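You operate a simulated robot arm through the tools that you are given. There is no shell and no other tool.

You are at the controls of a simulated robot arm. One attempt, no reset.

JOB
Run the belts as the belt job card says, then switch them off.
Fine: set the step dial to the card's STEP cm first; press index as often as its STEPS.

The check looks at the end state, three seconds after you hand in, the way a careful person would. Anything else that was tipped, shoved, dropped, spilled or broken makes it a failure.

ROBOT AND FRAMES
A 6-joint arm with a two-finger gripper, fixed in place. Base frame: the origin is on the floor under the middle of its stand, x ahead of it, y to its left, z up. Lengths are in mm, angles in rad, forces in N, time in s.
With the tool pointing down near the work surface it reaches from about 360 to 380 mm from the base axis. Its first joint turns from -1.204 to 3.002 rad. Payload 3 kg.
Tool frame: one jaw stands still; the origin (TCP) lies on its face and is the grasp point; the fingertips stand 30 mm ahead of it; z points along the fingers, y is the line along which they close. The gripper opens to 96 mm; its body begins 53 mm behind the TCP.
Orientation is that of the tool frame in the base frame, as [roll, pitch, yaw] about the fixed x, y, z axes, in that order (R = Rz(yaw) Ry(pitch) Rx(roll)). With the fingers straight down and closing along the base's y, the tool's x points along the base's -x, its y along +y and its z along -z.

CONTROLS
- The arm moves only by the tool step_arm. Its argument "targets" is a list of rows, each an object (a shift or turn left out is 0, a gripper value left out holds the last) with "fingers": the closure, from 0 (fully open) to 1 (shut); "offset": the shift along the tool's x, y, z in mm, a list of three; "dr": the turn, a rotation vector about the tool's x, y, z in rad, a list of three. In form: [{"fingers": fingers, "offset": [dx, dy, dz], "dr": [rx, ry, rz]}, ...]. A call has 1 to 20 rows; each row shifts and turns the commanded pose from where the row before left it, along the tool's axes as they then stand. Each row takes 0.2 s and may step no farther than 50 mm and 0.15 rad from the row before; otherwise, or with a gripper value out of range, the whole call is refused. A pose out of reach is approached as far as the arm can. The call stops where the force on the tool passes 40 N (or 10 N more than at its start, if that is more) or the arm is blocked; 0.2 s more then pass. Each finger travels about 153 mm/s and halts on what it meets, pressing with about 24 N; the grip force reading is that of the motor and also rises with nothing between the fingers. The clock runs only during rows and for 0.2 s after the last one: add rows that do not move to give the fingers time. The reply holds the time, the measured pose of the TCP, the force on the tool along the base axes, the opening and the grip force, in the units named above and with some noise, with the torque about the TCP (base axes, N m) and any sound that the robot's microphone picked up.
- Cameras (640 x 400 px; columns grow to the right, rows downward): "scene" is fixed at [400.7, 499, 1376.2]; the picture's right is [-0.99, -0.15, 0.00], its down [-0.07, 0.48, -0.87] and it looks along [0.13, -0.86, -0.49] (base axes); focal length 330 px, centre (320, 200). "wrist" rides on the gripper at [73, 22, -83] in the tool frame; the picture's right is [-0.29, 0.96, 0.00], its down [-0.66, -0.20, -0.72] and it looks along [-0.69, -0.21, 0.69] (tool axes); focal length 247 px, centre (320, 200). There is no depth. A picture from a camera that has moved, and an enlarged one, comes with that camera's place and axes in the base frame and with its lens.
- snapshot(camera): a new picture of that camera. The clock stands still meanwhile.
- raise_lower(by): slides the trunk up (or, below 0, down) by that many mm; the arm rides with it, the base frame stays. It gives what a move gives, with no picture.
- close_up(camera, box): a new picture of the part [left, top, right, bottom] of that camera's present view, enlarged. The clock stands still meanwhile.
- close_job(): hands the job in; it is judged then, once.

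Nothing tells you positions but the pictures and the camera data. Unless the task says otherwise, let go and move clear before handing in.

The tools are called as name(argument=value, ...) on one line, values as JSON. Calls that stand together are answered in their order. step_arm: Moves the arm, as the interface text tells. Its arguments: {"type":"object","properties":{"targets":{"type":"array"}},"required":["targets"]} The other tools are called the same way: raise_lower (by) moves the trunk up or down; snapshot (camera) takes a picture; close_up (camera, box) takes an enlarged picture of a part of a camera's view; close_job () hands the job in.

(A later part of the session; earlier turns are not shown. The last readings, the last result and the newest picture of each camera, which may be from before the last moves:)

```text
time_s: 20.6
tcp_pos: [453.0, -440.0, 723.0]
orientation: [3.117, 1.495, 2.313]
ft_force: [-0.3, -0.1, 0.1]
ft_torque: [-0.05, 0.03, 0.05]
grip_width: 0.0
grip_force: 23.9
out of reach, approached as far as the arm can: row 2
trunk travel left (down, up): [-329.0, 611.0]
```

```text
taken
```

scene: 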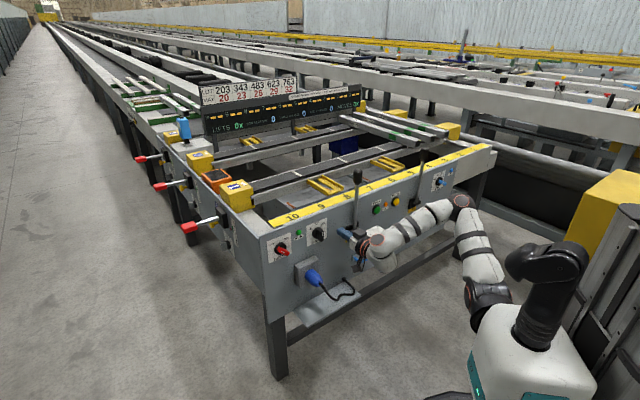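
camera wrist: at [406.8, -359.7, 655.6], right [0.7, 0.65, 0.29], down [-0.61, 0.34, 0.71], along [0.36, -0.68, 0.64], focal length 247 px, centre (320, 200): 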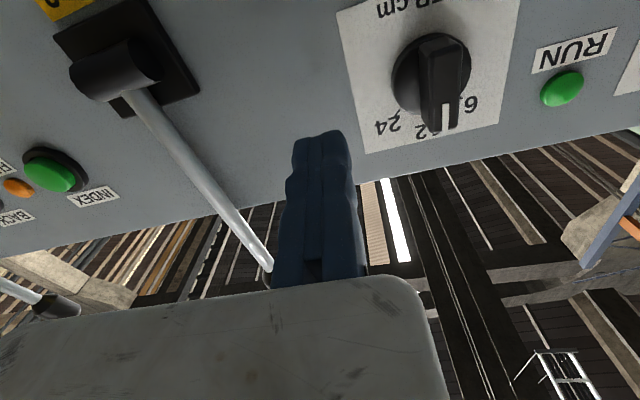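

The arm now reaches comfortably and I face the panel squarely, TCP at ~[453, -440, 723]; the STEP knob sits about 70 mm to the tool's +y. I'll shift sideways to it and re-image to triangulate depth.

close_up(camera="wrist", box=[320, 0, 640, 200])

step_arm(targets=[{"offset": [0, 35, 0]}, {"offset": [0, 35, 0]}, {"offset": [0, 0, 0]}])

snapshot(camera="wrist")

close_up(camera="wrist", box=[160, 0, 480, 200])

```text
2.00 times, centred on (480, 100) of wrist
camera zoom: at [406.8, -359.7, 655.6], right [0.7, 0.65, 0.29], down [-0.61, 0.34, 0.71], along [0.36, -0.68, 0.64], focal length 494 px, centre (0, 400)
```

zoom: 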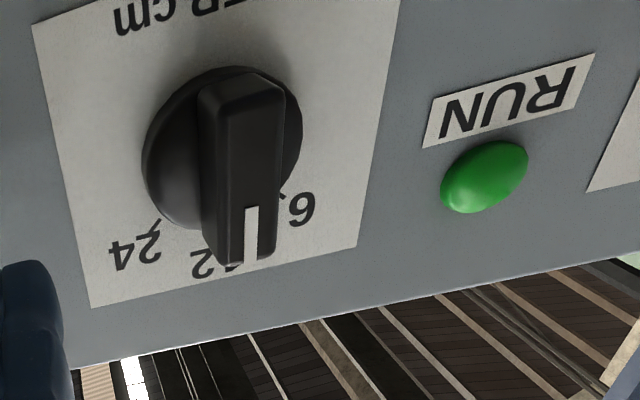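

```text
time_s: 21.4
tcp_pos: [478.4, -423.1, 726.7]
orientation: [3.097, 1.494, 2.293]
ft_force: [-0.5, 0.6, -0.3]
ft_torque: [-0.01, 0.03, 0.02]
grip_width: 0.0
grip_force: 24.5
out of reach, approached as far as the arm can: row 1, 2
trunk travel left (down, up): [-329.0, 611.0]
```

```text
taken
camera wrist: at [432.0, -342.9, 659.4], right [0.7, 0.65, 0.3], down [-0.61, 0.34, 0.71], along [0.36, -0.68, 0.64], focal length 247 px, centre (320, 200)
```

wrist: 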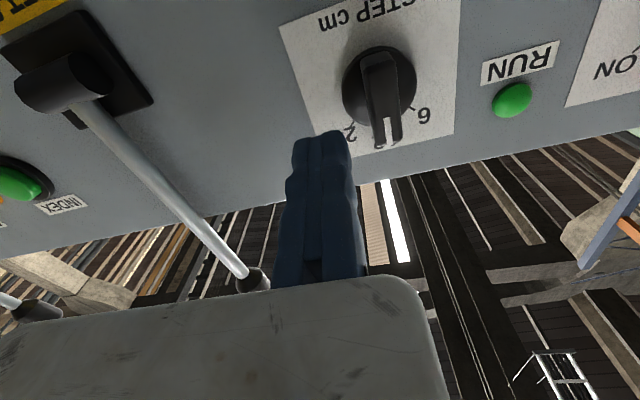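

```text
2.00 times, centred on (320, 100) of wrist
camera zoom: at [432.0, -342.9, 659.4], right [0.7, 0.65, 0.3], down [-0.61, 0.34, 0.71], along [0.36, -0.68, 0.64], focal length 494 px, centre (320, 400)
```

zoom: 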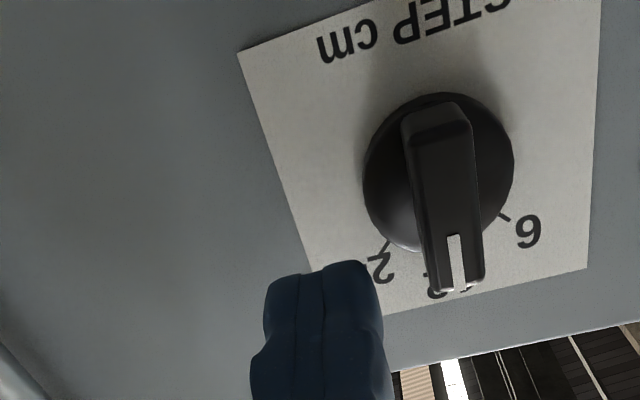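

The arm only moved 30 mm of the 70 asked, so a joint limit is in the way (likely the first joint). I'll inspect the arm's posture again.

close_up(camera="scene", box=[330, 170, 600, 370])

```text
2.00 times, centred on (465, 270) of scene
camera zoom: at [400.7, 499.0, 1376.2], right [-0.99, -0.15, 0.0], down [-0.07, 0.48, -0.87], along [0.13, -0.86, -0.49], focal length 661 px, centre (30, 60)
```

zoom: 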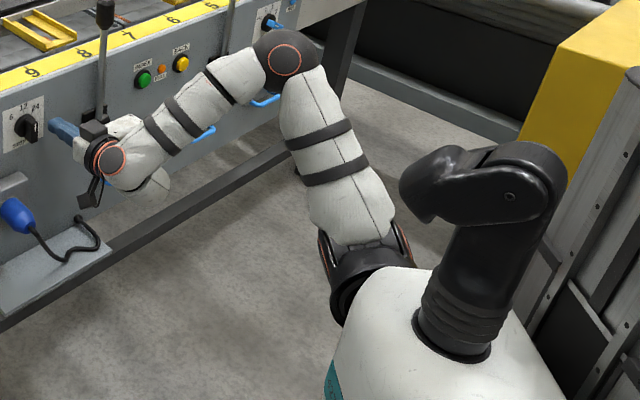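

close_up(camera="scene", box=[420, 190, 580, 350])

close_up(camera="scene", box=[340, 180, 480, 280])

```text
2.50 times, centred on (500, 270) of scene
camera zoom: at [400.7, 499.0, 1376.2], right [-0.99, -0.15, 0.0], down [-0.07, 0.48, -0.87], along [0.13, -0.86, -0.49], focal length 826 px, centre (-130, 25)
```

zoom: 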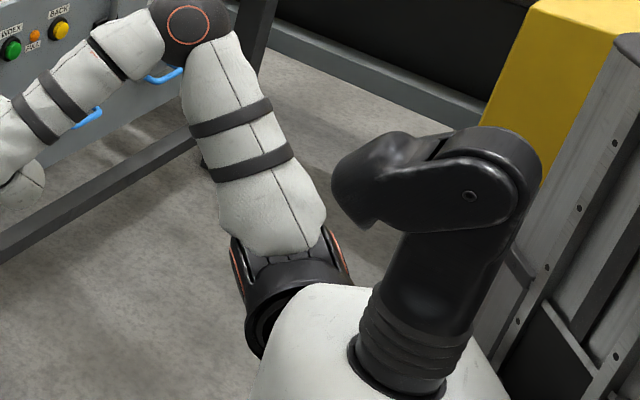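

```text
4.00 times, centred on (410, 230) of scene
camera zoom: at [400.7, 499.0, 1376.2], right [-0.99, -0.15, 0.0], down [-0.07, 0.48, -0.87], along [0.13, -0.86, -0.49], focal length 1322 px, centre (-40, 80)
```

zoom: 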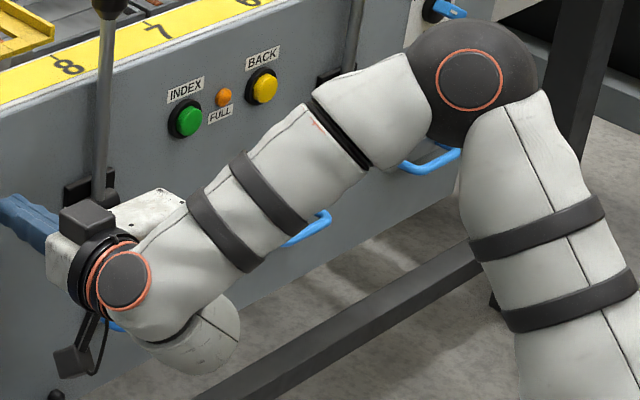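

I'll probe which joint is limiting by testing small rolls about the tool axis and lateral shifts, well clear of the panel.

step_arm(targets=[{"dr": [0, 0, 0.1]}, {"dr": [0, 0, 0.1]}])

step_arm(targets=[{"offset": [-4, 20, 0]}])

step_arm(targets=[{"dr": [0, 0, -0.1]}, {"dr": [0, 0, -0.1]}, {"dr": [0, 0, -0.1]}, {"dr": [0, 0, -0.1]}])

step_arm(targets=[{"offset": [4, 20, 0]}])

```text
time_s: 22.0
tcp_pos: [479.8, -424.0, 727.6]
orientation: [1.93, 1.351, 1.119]
ft_force: [-0.4, -0.5, 1.2]
ft_torque: [0.0, -0.01, 0.0]
grip_width: 0.0
grip_force: 23.9
trunk travel left (down, up): [-329.0, 611.0]
```

```text
time_s: 22.4
tcp_pos: [482.6, -425.0, 736.2]
orientation: [1.936, 1.354, 1.124]
ft_force: [-0.1, 0.1, 0.7]
ft_torque: [0.02, 0.02, 0.01]
grip_width: 0.0
grip_force: 24.3
out of reach, approached as far as the arm can: row 1
trunk travel left (down, up): [-329.0, 611.0]
```

```text
time_s: 23.4
tcp_pos: [483.2, -424.1, 734.3]
orientation: [-1.942, 1.357, -2.737]
ft_force: [-0.6, 0.1, 0.8]
ft_torque: [0.03, -0.02, 0.01]
grip_width: 0.2
grip_force: 23.7
trunk travel left (down, up): [-329.0, 611.0]
```

```text
time_s: 23.8
tcp_pos: [484.6, -427.7, 732.7]
orientation: [-1.942, 1.36, -2.738]
ft_force: [0.4, 0.3, 0.7]
ft_torque: [-0.01, -0.01, 0.03]
grip_width: 0.1
grip_force: 24.3
out of reach, approached as far as the arm can: row 1
trunk travel left (down, up): [-329.0, 611.0]
```

Tool roll is free in both directions, so the limit is elsewhere (probably the shoulder being raised too high). I'll level the roll, raise the trunk in steps and test lateral reach.

step_arm(targets=[{"dr": [0, 0, 0.1]}, {"dr": [0, 0, 0.1]}, {"offset": [0, 0, -20]}])

raise_lower(by=60)

step_arm(targets=[{"offset": [30, 0, 0]}, {"offset": [30, 0, 0]}])

step_arm(targets=[{"offset": [0, 20, 0]}])

```text
time_s: 24.6
tcp_pos: [468.8, -414.2, 732.9]
orientation: [3.084, 1.496, 2.278]
ft_force: [-0.4, 0.2, 0.1]
ft_torque: [0.02, -0.02, 0.01]
grip_width: 0.0
grip_force: 23.9
trunk travel left (down, up): [-329.0, 611.0]
```

```text
time_s: 25.6
tcp_pos: [469.0, -415.4, 793.9]
orientation: [3.104, 1.493, 2.299]
ft_force: [-0.2, 0.7, -0.9]
ft_torque: [0.03, 0.03, 0.03]
grip_width: 0.0
grip_force: 23.3
trunk travel left (down, up): [-389.0, 551.0]
```

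```text
time_s: 26.2
tcp_pos: [460.3, -415.9, 735.3]
orientation: [3.099, 1.493, 2.297]
ft_force: [0.2, 0.4, -0.6]
ft_torque: [0.0, 0.0, 0.01]
grip_width: 0.0
grip_force: 23.5
out of reach, approached as far as the arm can: row 1, 2
trunk travel left (down, up): [-389.0, 551.0]
```

```text
time_s: 26.6
tcp_pos: [461.6, -418.0, 737.1]
orientation: [3.1, 1.494, 2.297]
ft_force: [-0.7, 0.5, 0.8]
ft_torque: [0.01, 0.0, 0.0]
grip_width: 0.1
grip_force: 23.6
out of reach, approached as far as the arm can: row 1
trunk travel left (down, up): [-389.0, 551.0]
```

Left is still blocked. I'll test whether changing heading or pitch frees it.

step_arm(targets=[{"dr": [-0.1, 0, 0]}, {"dr": [-0.1, 0, 0]}])

step_arm(targets=[{"offset": [0, 20, 0]}, {"offset": [0, 20, 0]}])

snapshot(camera="scene")

```text
time_s: 27.2
tcp_pos: [477.2, -395.6, 747.1]
orientation: [2.924, 1.493, 2.315]
ft_force: [0.5, 0.6, 0.5]
ft_torque: [-0.02, 0.02, -0.01]
grip_width: 0.0
grip_force: 24.3
out of reach, approached as far as the arm can: row 2
trunk travel left (down, up): [-389.0, 551.0]
```

```text
time_s: 27.8
tcp_pos: [483.5, -390.0, 746.7]
orientation: [2.902, 1.494, 2.3]
ft_force: [0.2, 0.6, 0.3]
ft_torque: [-0.05, 0.0, 0.01]
grip_width: 0.0
grip_force: 23.7
out of reach, approached as far as the arm can: row 1, 2
trunk travel left (down, up): [-389.0, 551.0]
```

```text
taken
```

scene: 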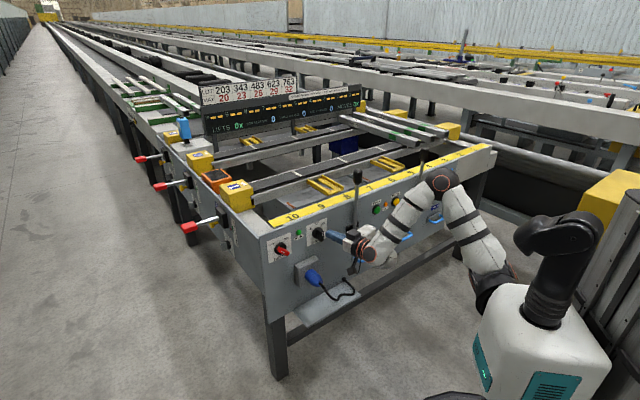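

step_arm(targets=[{"dr": [0.1, 0, 0]}, {"dr": [0.1, 0, 0]}, {"dr": [0.1, 0, 0]}, {"dr": [0.1, 0, 0]}])

step_arm(targets=[{"offset": [0, 20, 0]}, {"offset": [0, 20, 0]}])

step_arm(targets=[{"dr": [-0.1, 0, 0]}, {"dr": [-0.1, 0, 0]}])

step_arm(targets=[{"dr": [0, 0.15, 0]}, {"dr": [0, 0.15, 0]}, {"dr": [0, 0.15, 0]}])

step_arm(targets=[{"offset": [0, 20, 0]}, {"offset": [0, 20, 0]}])

```text
time_s: 28.8
tcp_pos: [446.3, -442.6, 754.4]
orientation: [-2.977, 1.494, 2.299]
ft_force: [-0.3, 0.1, 0.0]
ft_torque: [-0.01, 0.0, 0.01]
grip_width: 0.2
grip_force: 23.8
out of reach, approached as far as the arm can: row 1, 2, 3, 4
trunk travel left (down, up): [-389.0, 551.0]
```

```text
time_s: 29.4
tcp_pos: [451.6, -448.3, 756.2]
orientation: [-2.98, 1.495, 2.296]
ft_force: [0.6, 0.9, 0.3]
ft_torque: [0.01, 0.01, -0.01]
grip_width: 0.2
grip_force: 23.8
out of reach, approached as far as the arm can: row 1, 2
trunk travel left (down, up): [-389.0, 551.0]
```

```text
time_s: 30.0
tcp_pos: [453.0, -448.1, 757.7]
orientation: [3.094, 1.496, 2.288]
ft_force: [-0.5, -0.3, -0.1]
ft_torque: [0.0, -0.02, 0.0]
grip_width: 0.2
grip_force: 24.6
trunk travel left (down, up): [-389.0, 551.0]
```

```text
time_s: 30.8
tcp_pos: [458.0, -440.1, 755.7]
orientation: [3.135, 1.042, 2.331]
ft_force: [-0.1, 0.1, -0.6]
ft_torque: [-0.01, 0.01, 0.03]
grip_width: 0.0
grip_force: 23.6
out of reach, approached as far as the arm can: row 1
trunk travel left (down, up): [-389.0, 551.0]
```

```text
time_s: 31.4
tcp_pos: [487.5, -412.1, 756.3]
orientation: [3.135, 1.044, 2.332]
ft_force: [0.1, 0.2, -0.1]
ft_torque: [0.0, -0.04, -0.05]
grip_width: 0.0
grip_force: 23.8
trunk travel left (down, up): [-389.0, 551.0]
```

With the tool tilted 30° below horizontal (pitch ~1.04) the arm moves left freely. I'll use this tilt: the jaw faces still align with the knob's bar. Moving left to line up with the STEP knob and opening the jaws partway.

step_arm(targets=[{"fingers": 0.5, "offset": [0, 18, 0]}, {"offset": [0, 18, 0]}, {"offset": [0, 0, 0]}])

snapshot(camera="wrist")

close_up(camera="wrist", box=[200, 40, 440, 190])

close_up(camera="scene", box=[280, 200, 420, 290])

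```text
time_s: 32.2
tcp_pos: [496.2, -405.8, 755.8]
orientation: [3.135, 1.043, 2.331]
ft_force: [0.8, 0.2, 1.8]
ft_torque: [-0.02, 0.0, -0.01]
grip_width: 48.1
grip_force: 0.1
out of reach, approached as far as the arm can: row 1, 2
trunk travel left (down, up): [-389.0, 551.0]
```

```text
taken
camera wrist: at [435.0, -310.0, 734.4], right [0.79, 0.56, 0.26], down [-0.35, 0.07, 0.93], along [0.5, -0.83, 0.25], focal length 247 px, centre (320, 200)
```

wrist: 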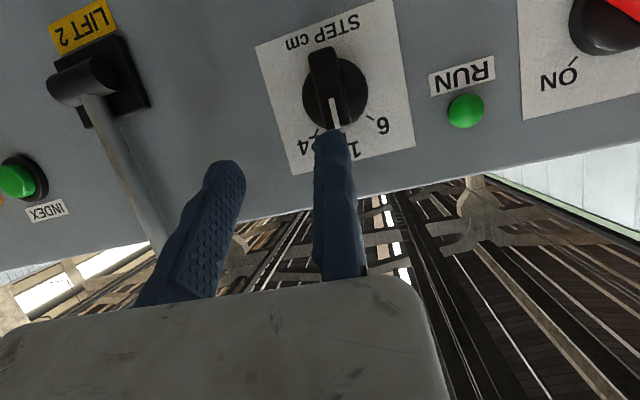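

```text
2.67 times, centred on (320, 115) of wrist
camera zoom: at [435.0, -310.0, 734.4], right [0.79, 0.56, 0.26], down [-0.35, 0.07, 0.93], along [0.5, -0.83, 0.25], focal length 659 px, centre (320, 427)
```

zoom: 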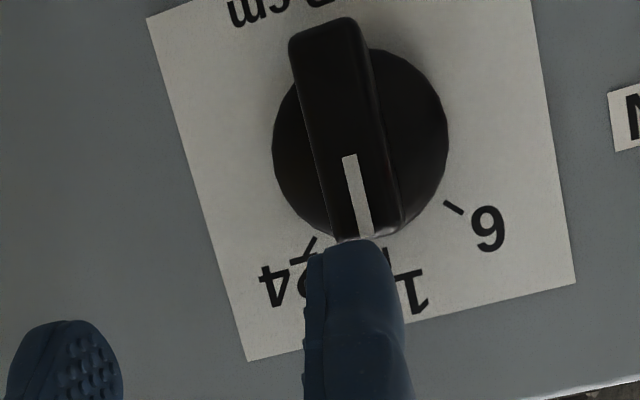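

```text
4.44 times, centred on (350, 245) of scene
camera zoom: at [400.7, 499.0, 1376.2], right [-0.99, -0.15, 0.0], down [-0.07, 0.48, -0.87], along [0.13, -0.86, -0.49], focal length 1469 px, centre (187, 0)
```

zoom: 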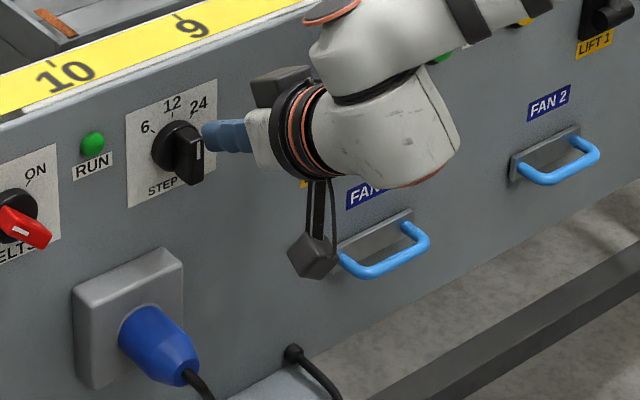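

Blocked again 10 mm further left. I'll back off slightly and explore how trunk height changes the left limit at this tilt.

step_arm(targets=[{"fingers": 1, "offset": [0, 0, -30]}])

raise_lower(by=120)

step_arm(targets=[{"offset": [15, 0, 26]}, {"offset": [15, 0, 26]}, {"offset": [15, 0, 26]}])

step_arm(targets=[{"offset": [0, 30, 0]}, {"offset": [0, 30, 0]}])

snapshot(camera="scene")

```text
time_s: 32.6
tcp_pos: [474.5, -387.4, 772.1]
orientation: [3.134, 1.044, 2.333]
ft_force: [0.0, -0.1, 0.4]
ft_torque: [-0.01, -0.03, -0.02]
grip_width: 0.0
grip_force: 24.2
out of reach, approached as far as the arm can: row 1
trunk travel left (down, up): [-389.0, 551.0]
```

```text
time_s: 34.1
tcp_pos: [475.2, -389.0, 891.6]
orientation: [3.136, 1.042, 2.333]
ft_force: [0.1, -0.3, -0.1]
ft_torque: [0.02, 0.01, 0.03]
grip_width: 0.0
grip_force: 24.0
trunk travel left (down, up): [-509.0, 431.0]
```

```text
time_s: 34.9
tcp_pos: [506.5, -422.7, 810.4]
orientation: [3.133, 1.042, 2.331]
ft_force: [0.0, -0.4, -0.6]
ft_torque: [0.01, 0.0, -0.03]
grip_width: 0.4
grip_force: 24.2
trunk travel left (down, up): [-509.0, 431.0]
```

```text
time_s: 35.5
tcp_pos: [513.5, -426.3, 822.9]
orientation: [3.132, 1.043, 2.33]
ft_force: [-0.8, -0.1, 0.3]
ft_torque: [-0.01, 0.02, 0.0]
grip_width: 0.1
grip_force: 24.5
out of reach, approached as far as the arm can: row 1, 2
trunk travel left (down, up): [-509.0, 431.0]
```

```text
taken
```

scene: 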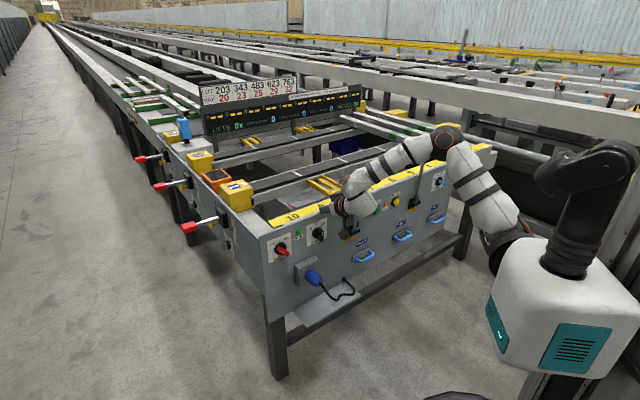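

I want to know whether the torso itself turns with the first joint. I'm taking the same close-up as before at this trunk height to compare.

close_up(camera="scene", box=[340, 130, 640, 330])

```text
2.00 times, centred on (490, 230) of scene
camera zoom: at [400.7, 499.0, 1376.2], right [-0.99, -0.15, 0.0], down [-0.07, 0.48, -0.87], along [0.13, -0.86, -0.49], focal length 661 px, centre (-20, 140)
```

zoom: 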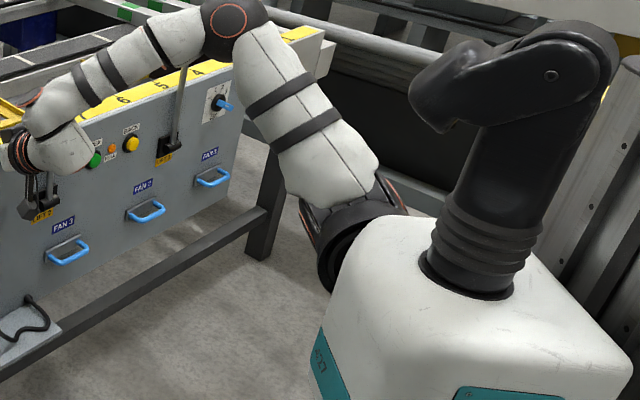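

The torso is fixed; the limit behaves like a shoulder joint stop that depends on the elbow branch. I'll back away from the panel and swing the wrist far to the right to try changing the elbow branch, staying clear of everything.

step_arm(targets=[{"offset": [20, 0, -34.5]}, {"offset": [20, 0, -34.5]}, {"offset": [20, 0, -34.5]}, {"offset": [0, -40, 0]}, {"offset": [0, -40, 0]}, {"offset": [0, -40, 0]}])

snapshot(camera="scene")

```text
time_s: 36.9
tcp_pos: [404.0, -376.0, 829.6]
orientation: [3.131, 1.044, 2.331]
ft_force: [-1.2, 0.6, 0.5]
ft_torque: [-0.02, -0.01, 0.0]
grip_width: 0.0
grip_force: 24.0
out of reach, approached as far as the arm can: row 1, 2, 3, 4, 5, 6
trunk travel left (down, up): [-509.0, 431.0]
```

```text
taken
```

scene: 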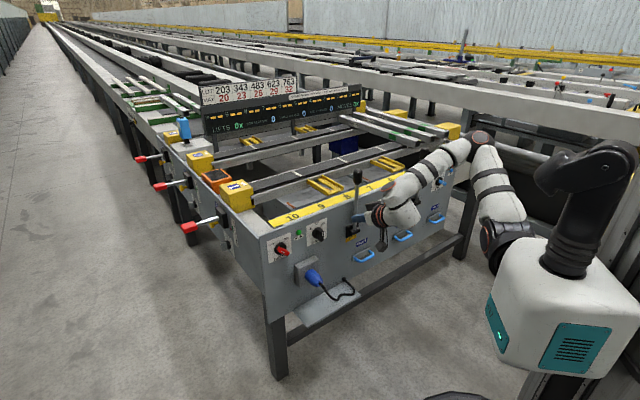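

Now even moving right/back is blocked, which suggests the upper arm is nearly aligned with the first joint's axis (a branch point). Let me look at the posture closely.

close_up(camera="scene", box=[360, 110, 560, 270])

```text
2.50 times, centred on (460, 190) of scene
camera zoom: at [400.7, 499.0, 1376.2], right [-0.99, -0.15, 0.0], down [-0.07, 0.48, -0.87], along [0.13, -0.86, -0.49], focal length 826 px, centre (-30, 225)
```

zoom: 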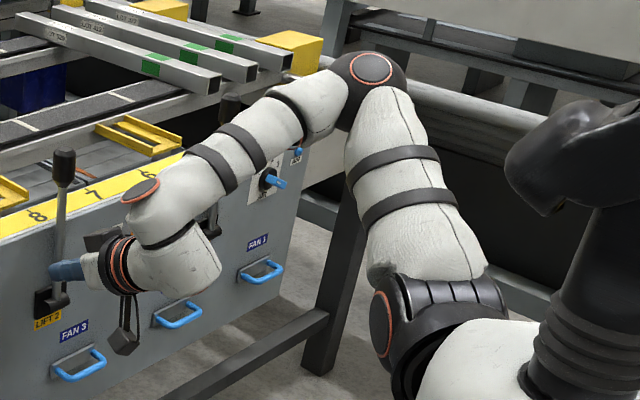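

step_arm(targets=[{"offset": [-10, 0, 17]}, {"offset": [-10, 0, 17]}, {"offset": [-10, 0, 17]}, {"offset": [-10, 0, 17]}])

close_up(camera="scene", box=[360, 110, 560, 270])

```text
time_s: 37.9
tcp_pos: [459.8, -430.1, 829.8]
orientation: [3.136, 1.042, 2.332]
ft_force: [0.5, 0.0, -0.4]
ft_torque: [-0.03, -0.01, 0.0]
grip_width: 0.0
grip_force: 24.1
trunk travel left (down, up): [-509.0, 431.0]
```

```text
2.50 times, centred on (460, 190) of scene
camera zoom: at [400.7, 499.0, 1376.2], right [-0.99, -0.15, 0.0], down [-0.07, 0.48, -0.87], along [0.13, -0.86, -0.49], focal length 826 px, centre (-30, 225)
```

zoom: 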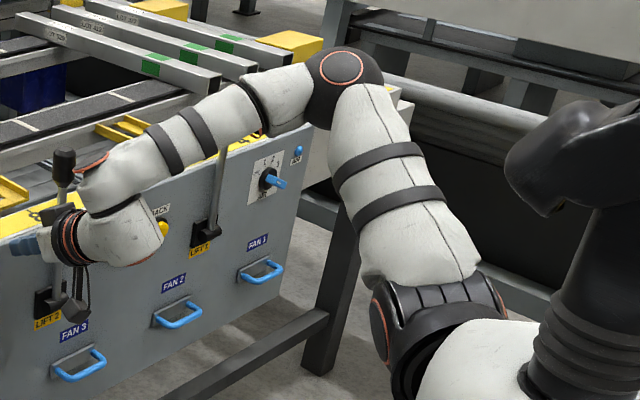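

That stayed on the same (elbow-up) branch. I'll return to the branch point and then move downward, which should drop the elbow into the other branch.

step_arm(targets=[{"offset": [10, 0, -17]}, {"offset": [10, 0, -17]}, {"offset": [10, 0, -17]}, {"offset": [10, 0, -17]}, {"offset": [10, 0, -17]}, {"offset": [26, 0, 15]}, {"offset": [26, 0, 15]}, {"offset": [26, 0, 15]}, {"offset": [26, 0, 15]}])

close_up(camera="scene", box=[360, 110, 560, 270])

```text
time_s: 39.9
tcp_pos: [382.7, -377.7, 714.5]
orientation: [3.132, 1.042, 2.33]
ft_force: [0.2, 0.7, 0.4]
ft_torque: [0.04, 0.0, -0.02]
grip_width: 0.1
grip_force: 23.9
out of reach, approached as far as the arm can: row 8, 9
trunk travel left (down, up): [-509.0, 431.0]
```

```text
2.50 times, centred on (460, 190) of scene
camera zoom: at [400.7, 499.0, 1376.2], right [-0.99, -0.15, 0.0], down [-0.07, 0.48, -0.87], along [0.13, -0.86, -0.49], focal length 826 px, centre (-30, 225)
```

zoom: 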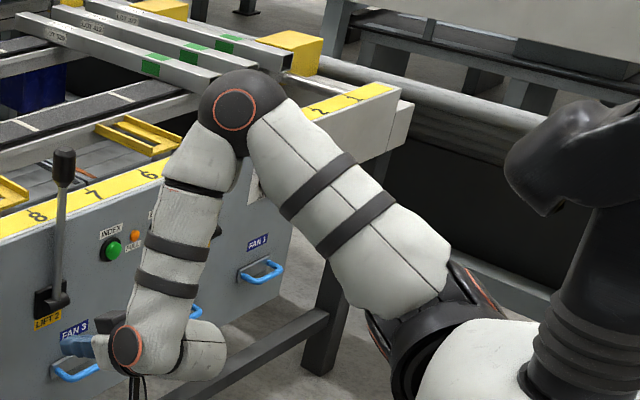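

The elbow went forward, not to the other branch. I'll return and try the opposite: retract to the branch point and move upward.

step_arm(targets=[{"offset": [-26, 0, -15]}, {"offset": [-26, 0, -15]}, {"offset": [-26, 0, -15]}, {"offset": [-26, 0, -15]}, {"offset": [10, 0, -17]}, {"offset": [10, 0, -17]}, {"offset": [-26, 0, -15]}, {"offset": [-26, 0, -15]}, {"offset": [-26, 0, -15]}, {"offset": [-26, 0, -15]}])

close_up(camera="scene", box=[360, 110, 560, 270])

```text
time_s: 42.1
tcp_pos: [353.6, -345.0, 947.6]
orientation: [3.132, 1.044, 2.335]
ft_force: [0.7, 0.0, 0.5]
ft_torque: [0.02, 0.04, 0.03]
grip_width: 0.1
grip_force: 23.9
out of reach, approached as far as the arm can: row 2, 3, 10
trunk travel left (down, up): [-509.0, 431.0]
```

```text
2.50 times, centred on (460, 190) of scene
camera zoom: at [400.7, 499.0, 1376.2], right [-0.99, -0.15, 0.0], down [-0.07, 0.48, -0.87], along [0.13, -0.86, -0.49], focal length 826 px, centre (-30, 225)
```

zoom: 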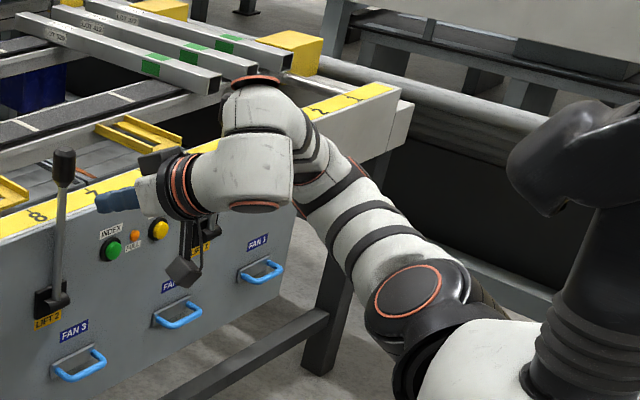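

The arm is now in a clearly different, flatter posture (shoulder cap facing up). I'll lower the trunk so the tool is at panel height and test lateral reach in this posture.

raise_lower(by=-180)

step_arm(targets=[{"offset": [-15, 0, 26]}, {"offset": [-15, 0, 26]}, {"offset": [0, 30, 0]}, {"offset": [0, 30, 0]}])

snapshot(camera="scene")

```text
time_s: 44.1
tcp_pos: [355.1, -344.6, 765.8]
orientation: [3.133, 1.042, 2.331]
ft_force: [-0.2, 0.9, 0.1]
ft_torque: [-0.01, 0.01, 0.0]
grip_width: 0.2
grip_force: 23.6
trunk travel left (down, up): [-329.0, 611.0]
```

```text
time_s: 45.1
tcp_pos: [438.1, -368.8, 756.4]
orientation: [3.132, 1.046, 2.334]
ft_force: [0.6, 0.2, -0.4]
ft_torque: [0.0, 0.02, -0.01]
grip_width: 0.1
grip_force: 23.8
out of reach, approached as far as the arm can: row 4
trunk travel left (down, up): [-329.0, 611.0]
```

```text
taken
```

scene: 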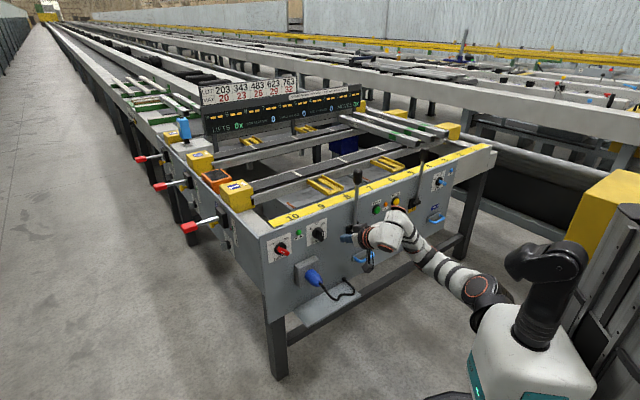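

This is the elbow-down branch. I'll test its left limit further out.

step_arm(targets=[{"offset": [-10, 0, 17]}, {"offset": [-10, 0, 17]}, {"offset": [-10, 0, 17]}, {"offset": [0, 20, 0]}, {"offset": [0, 20, 0]}, {"offset": [0, 20, 0]}])

snapshot(camera="scene")

close_up(camera="scene", box=[340, 180, 540, 340])

```text
time_s: 46.5
tcp_pos: [485.7, -394.4, 747.7]
orientation: [3.127, 1.043, 2.332]
ft_force: [0.2, -0.5, -0.3]
ft_torque: [-0.06, -0.03, 0.01]
grip_width: 0.1
grip_force: 24.2
out of reach, approached as far as the arm can: row 4, 5, 6
trunk travel left (down, up): [-329.0, 611.0]
```

```text
taken
```

scene: 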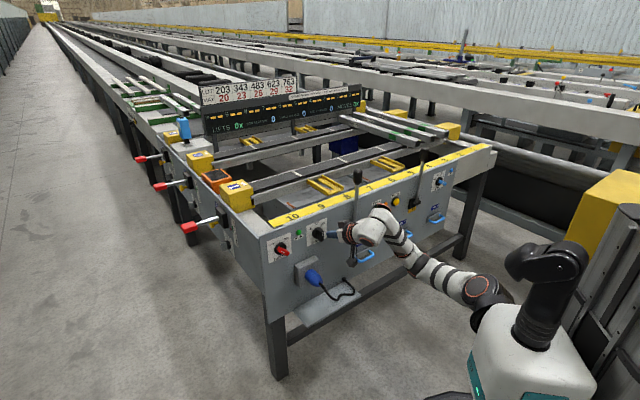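

```text
2.50 times, centred on (440, 260) of scene
camera zoom: at [400.7, 499.0, 1376.2], right [-0.99, -0.15, 0.0], down [-0.07, 0.48, -0.87], along [0.13, -0.86, -0.49], focal length 826 px, centre (20, 50)
```

zoom: 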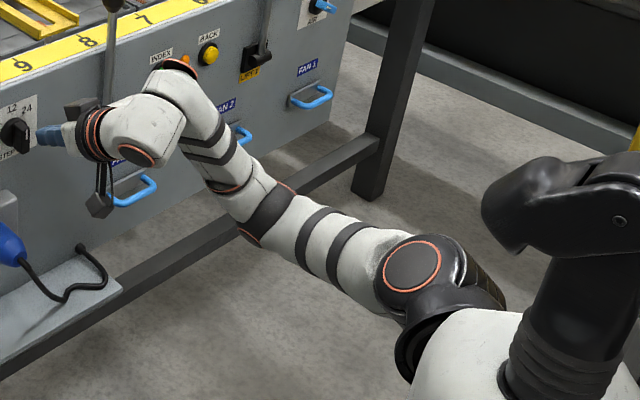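

The left limit is the same in both branches. To learn the real shape of the reachable region I'll test higher up, in free space above the panel, moving forward and left.

raise_lower(by=220)

step_arm(targets=[{"offset": [-15, 0, 26]}, {"offset": [-15, 0, 26]}, {"offset": [-15, 0, 26]}, {"offset": [-15, 0, 26]}])

step_arm(targets=[{"offset": [0, 30, 0]}, {"offset": [0, 30, 0]}, {"offset": [0, 30, 0]}])

snapshot(camera="scene")

```text
time_s: 48.8
tcp_pos: [485.6, -395.2, 967.6]
orientation: [3.129, 1.044, 2.331]
ft_force: [-0.6, 0.0, -0.4]
ft_torque: [-0.02, -0.01, 0.03]
grip_width: 0.3
grip_force: 23.7
trunk travel left (down, up): [-549.0, 391.0]
```

```text
time_s: 49.8
tcp_pos: [538.3, -494.9, 960.6]
orientation: [3.124, 1.043, 2.333]
ft_force: [-0.3, 0.0, 0.4]
ft_torque: [-0.03, 0.0, 0.01]
grip_width: 0.0
grip_force: 24.0
out of reach, approached as far as the arm can: row 1, 2, 3, 4
trunk travel left (down, up): [-549.0, 391.0]
```

```text
time_s: 50.6
tcp_pos: [529.7, -469.0, 946.2]
orientation: [3.127, 1.046, 2.331]
ft_force: [0.4, 0.0, -0.6]
ft_torque: [-0.03, 0.04, 0.01]
grip_width: 0.0
grip_force: 23.5
out of reach, approached as far as the arm can: row 1, 2, 3
trunk travel left (down, up): [-549.0, 391.0]
```

```text
taken
```

scene: 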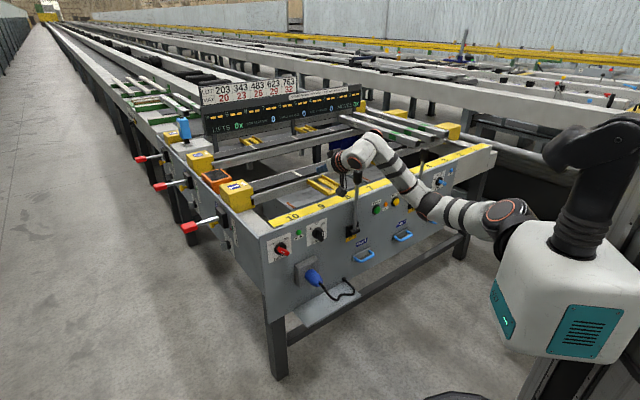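

The higher test confirms a shoulder limit, and shows the wrist centre is ~190 mm behind the TCP. With the elbow-up branch and the tool turned to the left the BELTS switch should come within reach. I'll go back through the branch point to elbow-up.

step_arm(targets=[{"offset": [20, 0, -34.5]}, {"offset": [20, 0, -34.5]}, {"offset": [20, 0, -34.5]}, {"offset": [20, 0, -34.5]}, {"offset": [10, 0, -17]}])

step_arm(targets=[{"offset": [26, 0, 15]}, {"offset": [26, 0, 15]}, {"offset": [26, 0, 15]}, {"offset": [26, 0, 15]}])

snapshot(camera="scene")

```text
time_s: 51.8
tcp_pos: [403.3, -346.1, 946.1]
orientation: [3.126, 1.045, 2.332]
ft_force: [0.6, 0.3, -0.9]
ft_torque: [0.01, 0.04, -0.01]
grip_width: 0.2
grip_force: 23.8
out of reach, approached as far as the arm can: row 5
trunk travel left (down, up): [-549.0, 391.0]
```

```text
time_s: 52.8
tcp_pos: [404.3, -344.5, 826.1]
orientation: [3.126, 1.044, 2.332]
ft_force: [0.2, 0.1, -0.2]
ft_torque: [0.03, -0.02, 0.0]
grip_width: 0.0
grip_force: 23.7
trunk travel left (down, up): [-549.0, 391.0]
```

```text
taken
```

scene: 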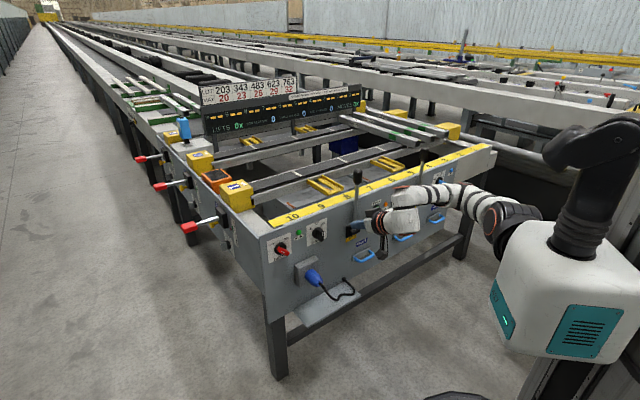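

close_up(camera="scene", box=[340, 150, 540, 275])

```text
3.20 times, centred on (440, 212) of scene
camera zoom: at [400.7, 499.0, 1376.2], right [-0.99, -0.15, 0.0], down [-0.07, 0.48, -0.87], along [0.13, -0.86, -0.49], focal length 1057 px, centre (-64, 160)
```

zoom: 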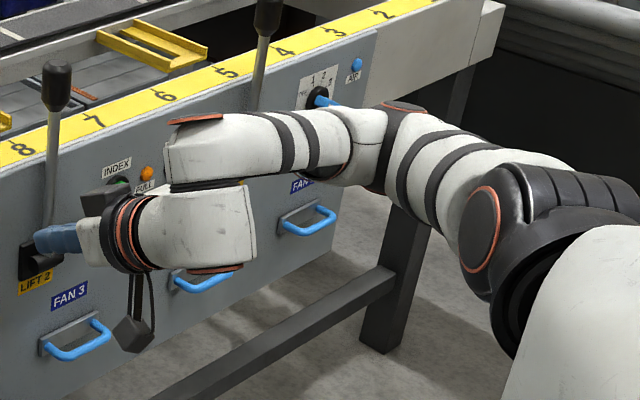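

The elbow axis is vertical here, near the branch point. Now I'll turn the tool heading to the left while moving forward, staying above the panel top edge.

step_arm(targets=[{"offset": [-12.5, 0, 21.6], "dr": [-0.121, 0, -0.07]}, {"offset": [-12.5, 0, 21.6], "dr": [-0.121, 0, -0.07]}, {"offset": [-12.5, 0, 21.6], "dr": [-0.121, 0, -0.07]}, {"offset": [-12.5, 0, 21.6], "dr": [-0.121, 0, -0.07]}, {"offset": [-12.5, 0, 21.6], "dr": [-0.121, 0, -0.07]}])

snapshot(camera="scene")

snapshot(camera="wrist")

```text
time_s: 54.0
tcp_pos: [521.4, -371.4, 810.3]
orientation: [3.121, 1.05, 3.024]
ft_force: [0.8, 0.0, 0.3]
ft_torque: [0.02, 0.01, -0.01]
grip_width: 0.0
grip_force: 23.4
out of reach, approached as far as the arm can: row 2
trunk travel left (down, up): [-549.0, 391.0]
```

```text
taken
```

scene: 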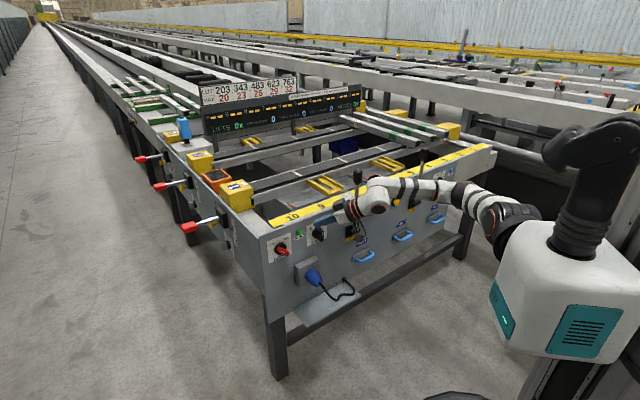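

```text
taken
camera wrist: at [413.1, -337.0, 787.2], right [0.24, 0.93, 0.26], down [-0.32, -0.18, 0.93], along [0.92, -0.31, 0.25], focal length 247 px, centre (320, 200)
```

wrist: 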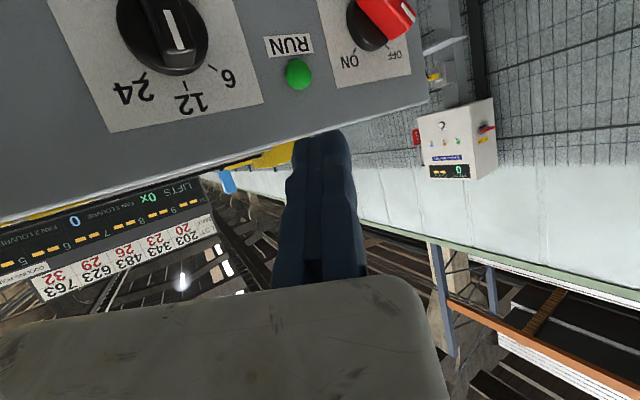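

The wrist now looks toward BELTS with the tool heading nearly along +x. I'll turn a little more left and probe how far left the tip can go, staying well off the panel.

step_arm(targets=[{"dr": [-0.121, 0, -0.07]}, {"dr": [-0.121, 0, -0.07]}, {"offset": [0, 25, 0]}, {"offset": [0, 25, 0]}])

snapshot(camera="wrist")

```text
time_s: 55.0
tcp_pos: [507.2, -331.9, 817.2]
orientation: [3.138, 1.049, -3.044]
ft_force: [1.0, 0.5, 0.0]
ft_torque: [0.02, 0.01, -0.01]
grip_width: 0.0
grip_force: 24.0
out of reach, approached as far as the arm can: row 1, 2, 3, 4
trunk travel left (down, up): [-549.0, 391.0]
```

```text
taken
camera wrist: at [395.0, -319.4, 794.5], right [0.05, 0.97, 0.26], down [-0.28, -0.23, 0.93], along [0.96, -0.12, 0.26], focal length 247 px, centre (320, 200)
```

wrist: 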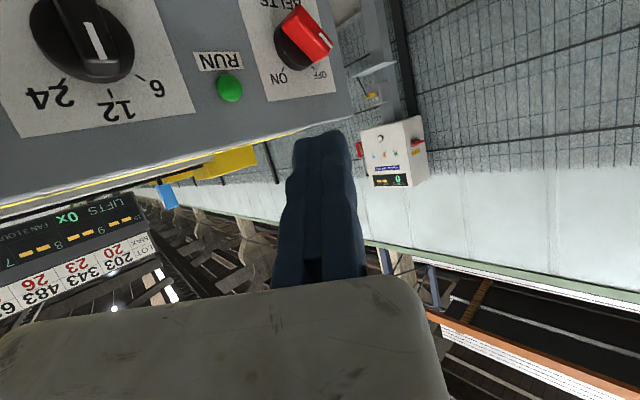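

I'm at the folded side of the band now; extending forward should open it. Moving forward toward the space in front of BELTS.

step_arm(targets=[{"offset": [-12.5, 5, 21.6]}, {"offset": [-12.5, 5, 21.6]}, {"offset": [-12.5, 5, 21.6]}])

snapshot(camera="wrist")

snapshot(camera="scene")

```text
time_s: 55.8
tcp_pos: [507.7, -331.4, 816.9]
orientation: [3.138, 1.051, -3.047]
ft_force: [-0.3, -0.8, -0.4]
ft_torque: [0.01, 0.0, -0.03]
grip_width: 0.0
grip_force: 23.7
out of reach, approached as far as the arm can: row 1, 2, 3
trunk travel left (down, up): [-549.0, 391.0]
```

```text
taken
camera wrist: at [394.9, -319.3, 794.6], right [0.05, 0.96, 0.26], down [-0.28, -0.23, 0.93], along [0.96, -0.12, 0.26], focal length 247 px, centre (320, 200)
```

wrist: 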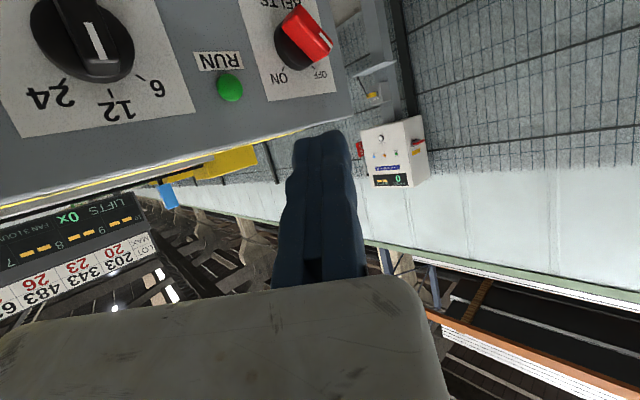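

```text
taken
```

scene: 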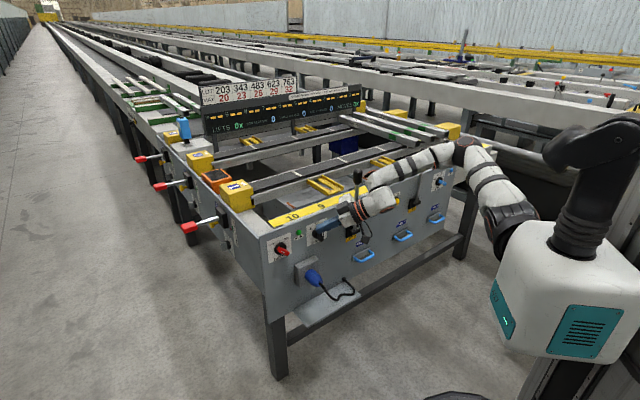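

Fully blocked here, with the wrist nearly straight (wrist singularity). I'll probe small moves in different directions to see what frees it.

step_arm(targets=[{"dr": [0, 0, 0.1]}])

step_arm(targets=[{"offset": [-10, 0, 17.3]}])

step_arm(targets=[{"offset": [17.3, 0, 10]}])

step_arm(targets=[{"offset": [0, -20, 0]}])

step_arm(targets=[{"offset": [-10, 0, 17.3]}])

step_arm(targets=[{"dr": [0, -0.15, 0]}])

step_arm(targets=[{"offset": [-10, 0, 17.3]}])

```text
time_s: 56.2
tcp_pos: [507.4, -332.3, 818.0]
orientation: [2.963, 1.042, 3.035]
ft_force: [0.2, -0.1, -0.1]
ft_torque: [0.03, 0.01, 0.01]
grip_width: 0.0
grip_force: 24.0
trunk travel left (down, up): [-549.0, 391.0]
```

```text
time_s: 56.6
tcp_pos: [506.6, -332.1, 817.1]
orientation: [2.962, 1.044, 3.035]
ft_force: [0.2, 0.1, -0.4]
ft_torque: [-0.01, 0.01, 0.0]
grip_width: 0.2
grip_force: 23.9
out of reach, approached as far as the arm can: row 1
trunk travel left (down, up): [-549.0, 391.0]
```

```text
time_s: 57.0
tcp_pos: [505.2, -332.9, 813.7]
orientation: [2.964, 1.042, 3.037]
ft_force: [0.6, -0.6, 0.0]
ft_torque: [0.0, 0.02, 0.03]
grip_width: 0.0
grip_force: 24.5
out of reach, approached as far as the arm can: row 1
trunk travel left (down, up): [-549.0, 391.0]
```

```text
time_s: 57.4
tcp_pos: [510.6, -344.9, 815.1]
orientation: [2.973, 1.047, 3.036]
ft_force: [0.5, 0.4, 0.2]
ft_torque: [0.04, 0.03, 0.01]
grip_width: 0.1
grip_force: 24.1
out of reach, approached as far as the arm can: row 1
trunk travel left (down, up): [-549.0, 391.0]
```

```text
time_s: 57.8
tcp_pos: [519.6, -340.8, 808.6]
orientation: [2.96, 1.014, 3.043]
ft_force: [0.4, -0.2, 0.4]
ft_torque: [-0.02, -0.03, 0.03]
grip_width: 0.0
grip_force: 23.7
out of reach, approached as far as the arm can: row 1
trunk travel left (down, up): [-549.0, 391.0]
```

```text
time_s: 58.2
tcp_pos: [534.0, -344.4, 813.1]
orientation: [2.881, 1.158, 2.969]
ft_force: [-0.2, 0.2, 0.7]
ft_torque: [0.03, 0.03, 0.03]
grip_width: 0.0
grip_force: 23.6
out of reach, approached as far as the arm can: row 1
trunk travel left (down, up): [-549.0, 391.0]
```

```text
time_s: 58.6
tcp_pos: [555.3, -342.6, 816.9]
orientation: [2.902, 1.19, 2.966]
ft_force: [0.4, 0.2, 0.4]
ft_torque: [0.01, -0.02, 0.02]
grip_width: 0.1
grip_force: 24.0
trunk travel left (down, up): [-549.0, 391.0]
```

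Pitching the tool up freed it: TCP is now ~[555, -343, 817], about 60 mm off the panel and close to BELTS. I'll lower the trunk to bring the tool to switch height and look.

raise_lower(by=-80)

snapshot(camera="wrist")

close_up(camera="scene", box=[240, 190, 400, 290])

```text
time_s: 59.8
tcp_pos: [554.1, -342.3, 736.2]
orientation: [2.9, 1.189, 2.965]
ft_force: [0.1, 0.1, -0.4]
ft_torque: [0.02, -0.02, 0.02]
grip_width: 0.1
grip_force: 24.0
trunk travel left (down, up): [-469.0, 471.0]
```

```text
taken
camera wrist: at [446.7, -320.7, 699.9], right [0.06, 0.93, 0.36], down [-0.42, -0.3, 0.86], along [0.91, -0.2, 0.37], focal length 247 px, centre (320, 200)
```

wrist: 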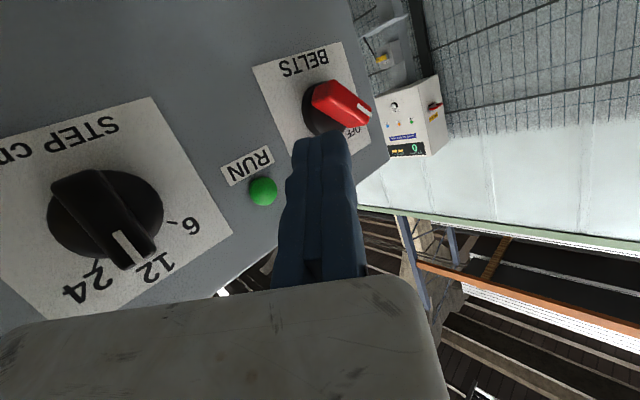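

```text
4.00 times, centred on (320, 240) of scene
camera zoom: at [400.7, 499.0, 1376.2], right [-0.99, -0.15, 0.0], down [-0.07, 0.48, -0.87], along [0.13, -0.86, -0.49], focal length 1322 px, centre (320, 40)
```

zoom: 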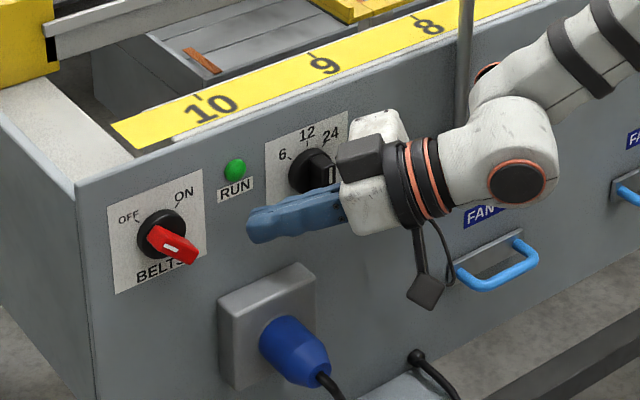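

The tool is now close to BELTS and pointing along the panel toward it. Zooming to measure the handle geometry.

close_up(camera="wrist", box=[230, 30, 410, 150])

close_up(camera="scene", box=[250, 200, 330, 260])

close_up(camera="wrist", box=[0, 90, 240, 290])

```text
3.33 times, centred on (320, 90) of wrist
camera zoom: at [446.7, -320.7, 699.9], right [0.06, 0.93, 0.36], down [-0.42, -0.3, 0.86], along [0.91, -0.2, 0.37], focal length 823 px, centre (320, 567)
```

zoom: 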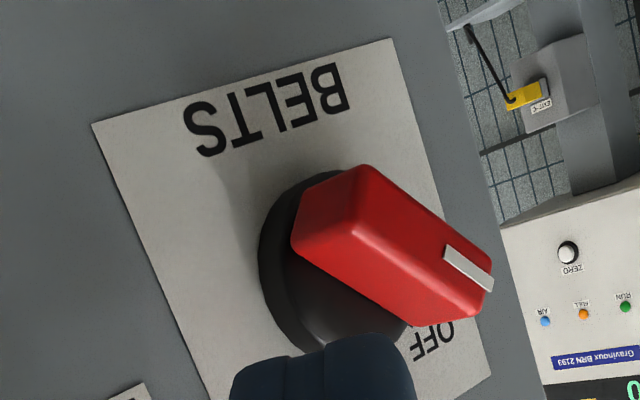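

```text
6.67 times, centred on (290, 230) of scene
camera zoom: at [400.7, 499.0, 1376.2], right [-0.99, -0.15, 0.0], down [-0.07, 0.48, -0.87], along [0.13, -0.86, -0.49], focal length 2203 px, centre (520, 0)
```

zoom: 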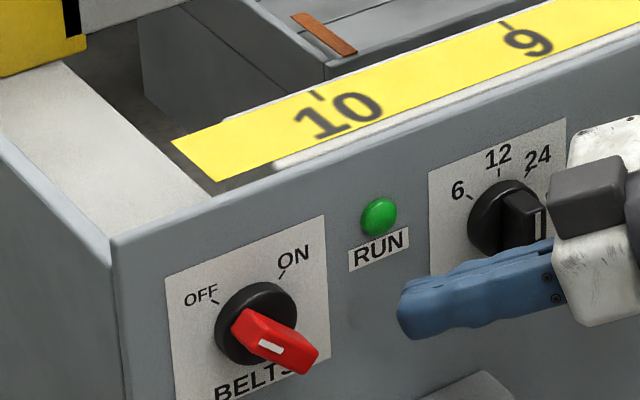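

```text
2.00 times, centred on (120, 190) of wrist
camera zoom: at [446.7, -320.7, 699.9], right [0.06, 0.93, 0.36], down [-0.42, -0.3, 0.86], along [0.91, -0.2, 0.37], focal length 494 px, centre (720, 220)
```

zoom: 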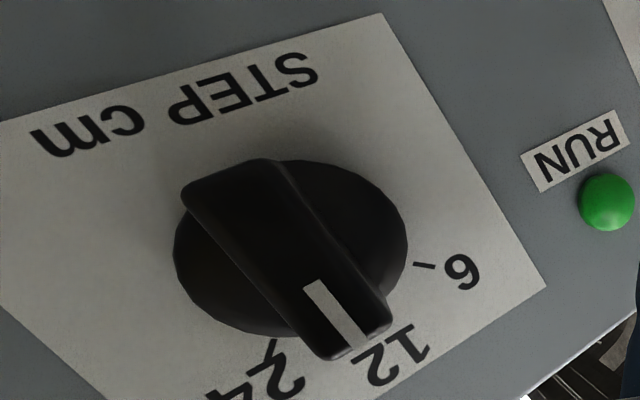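

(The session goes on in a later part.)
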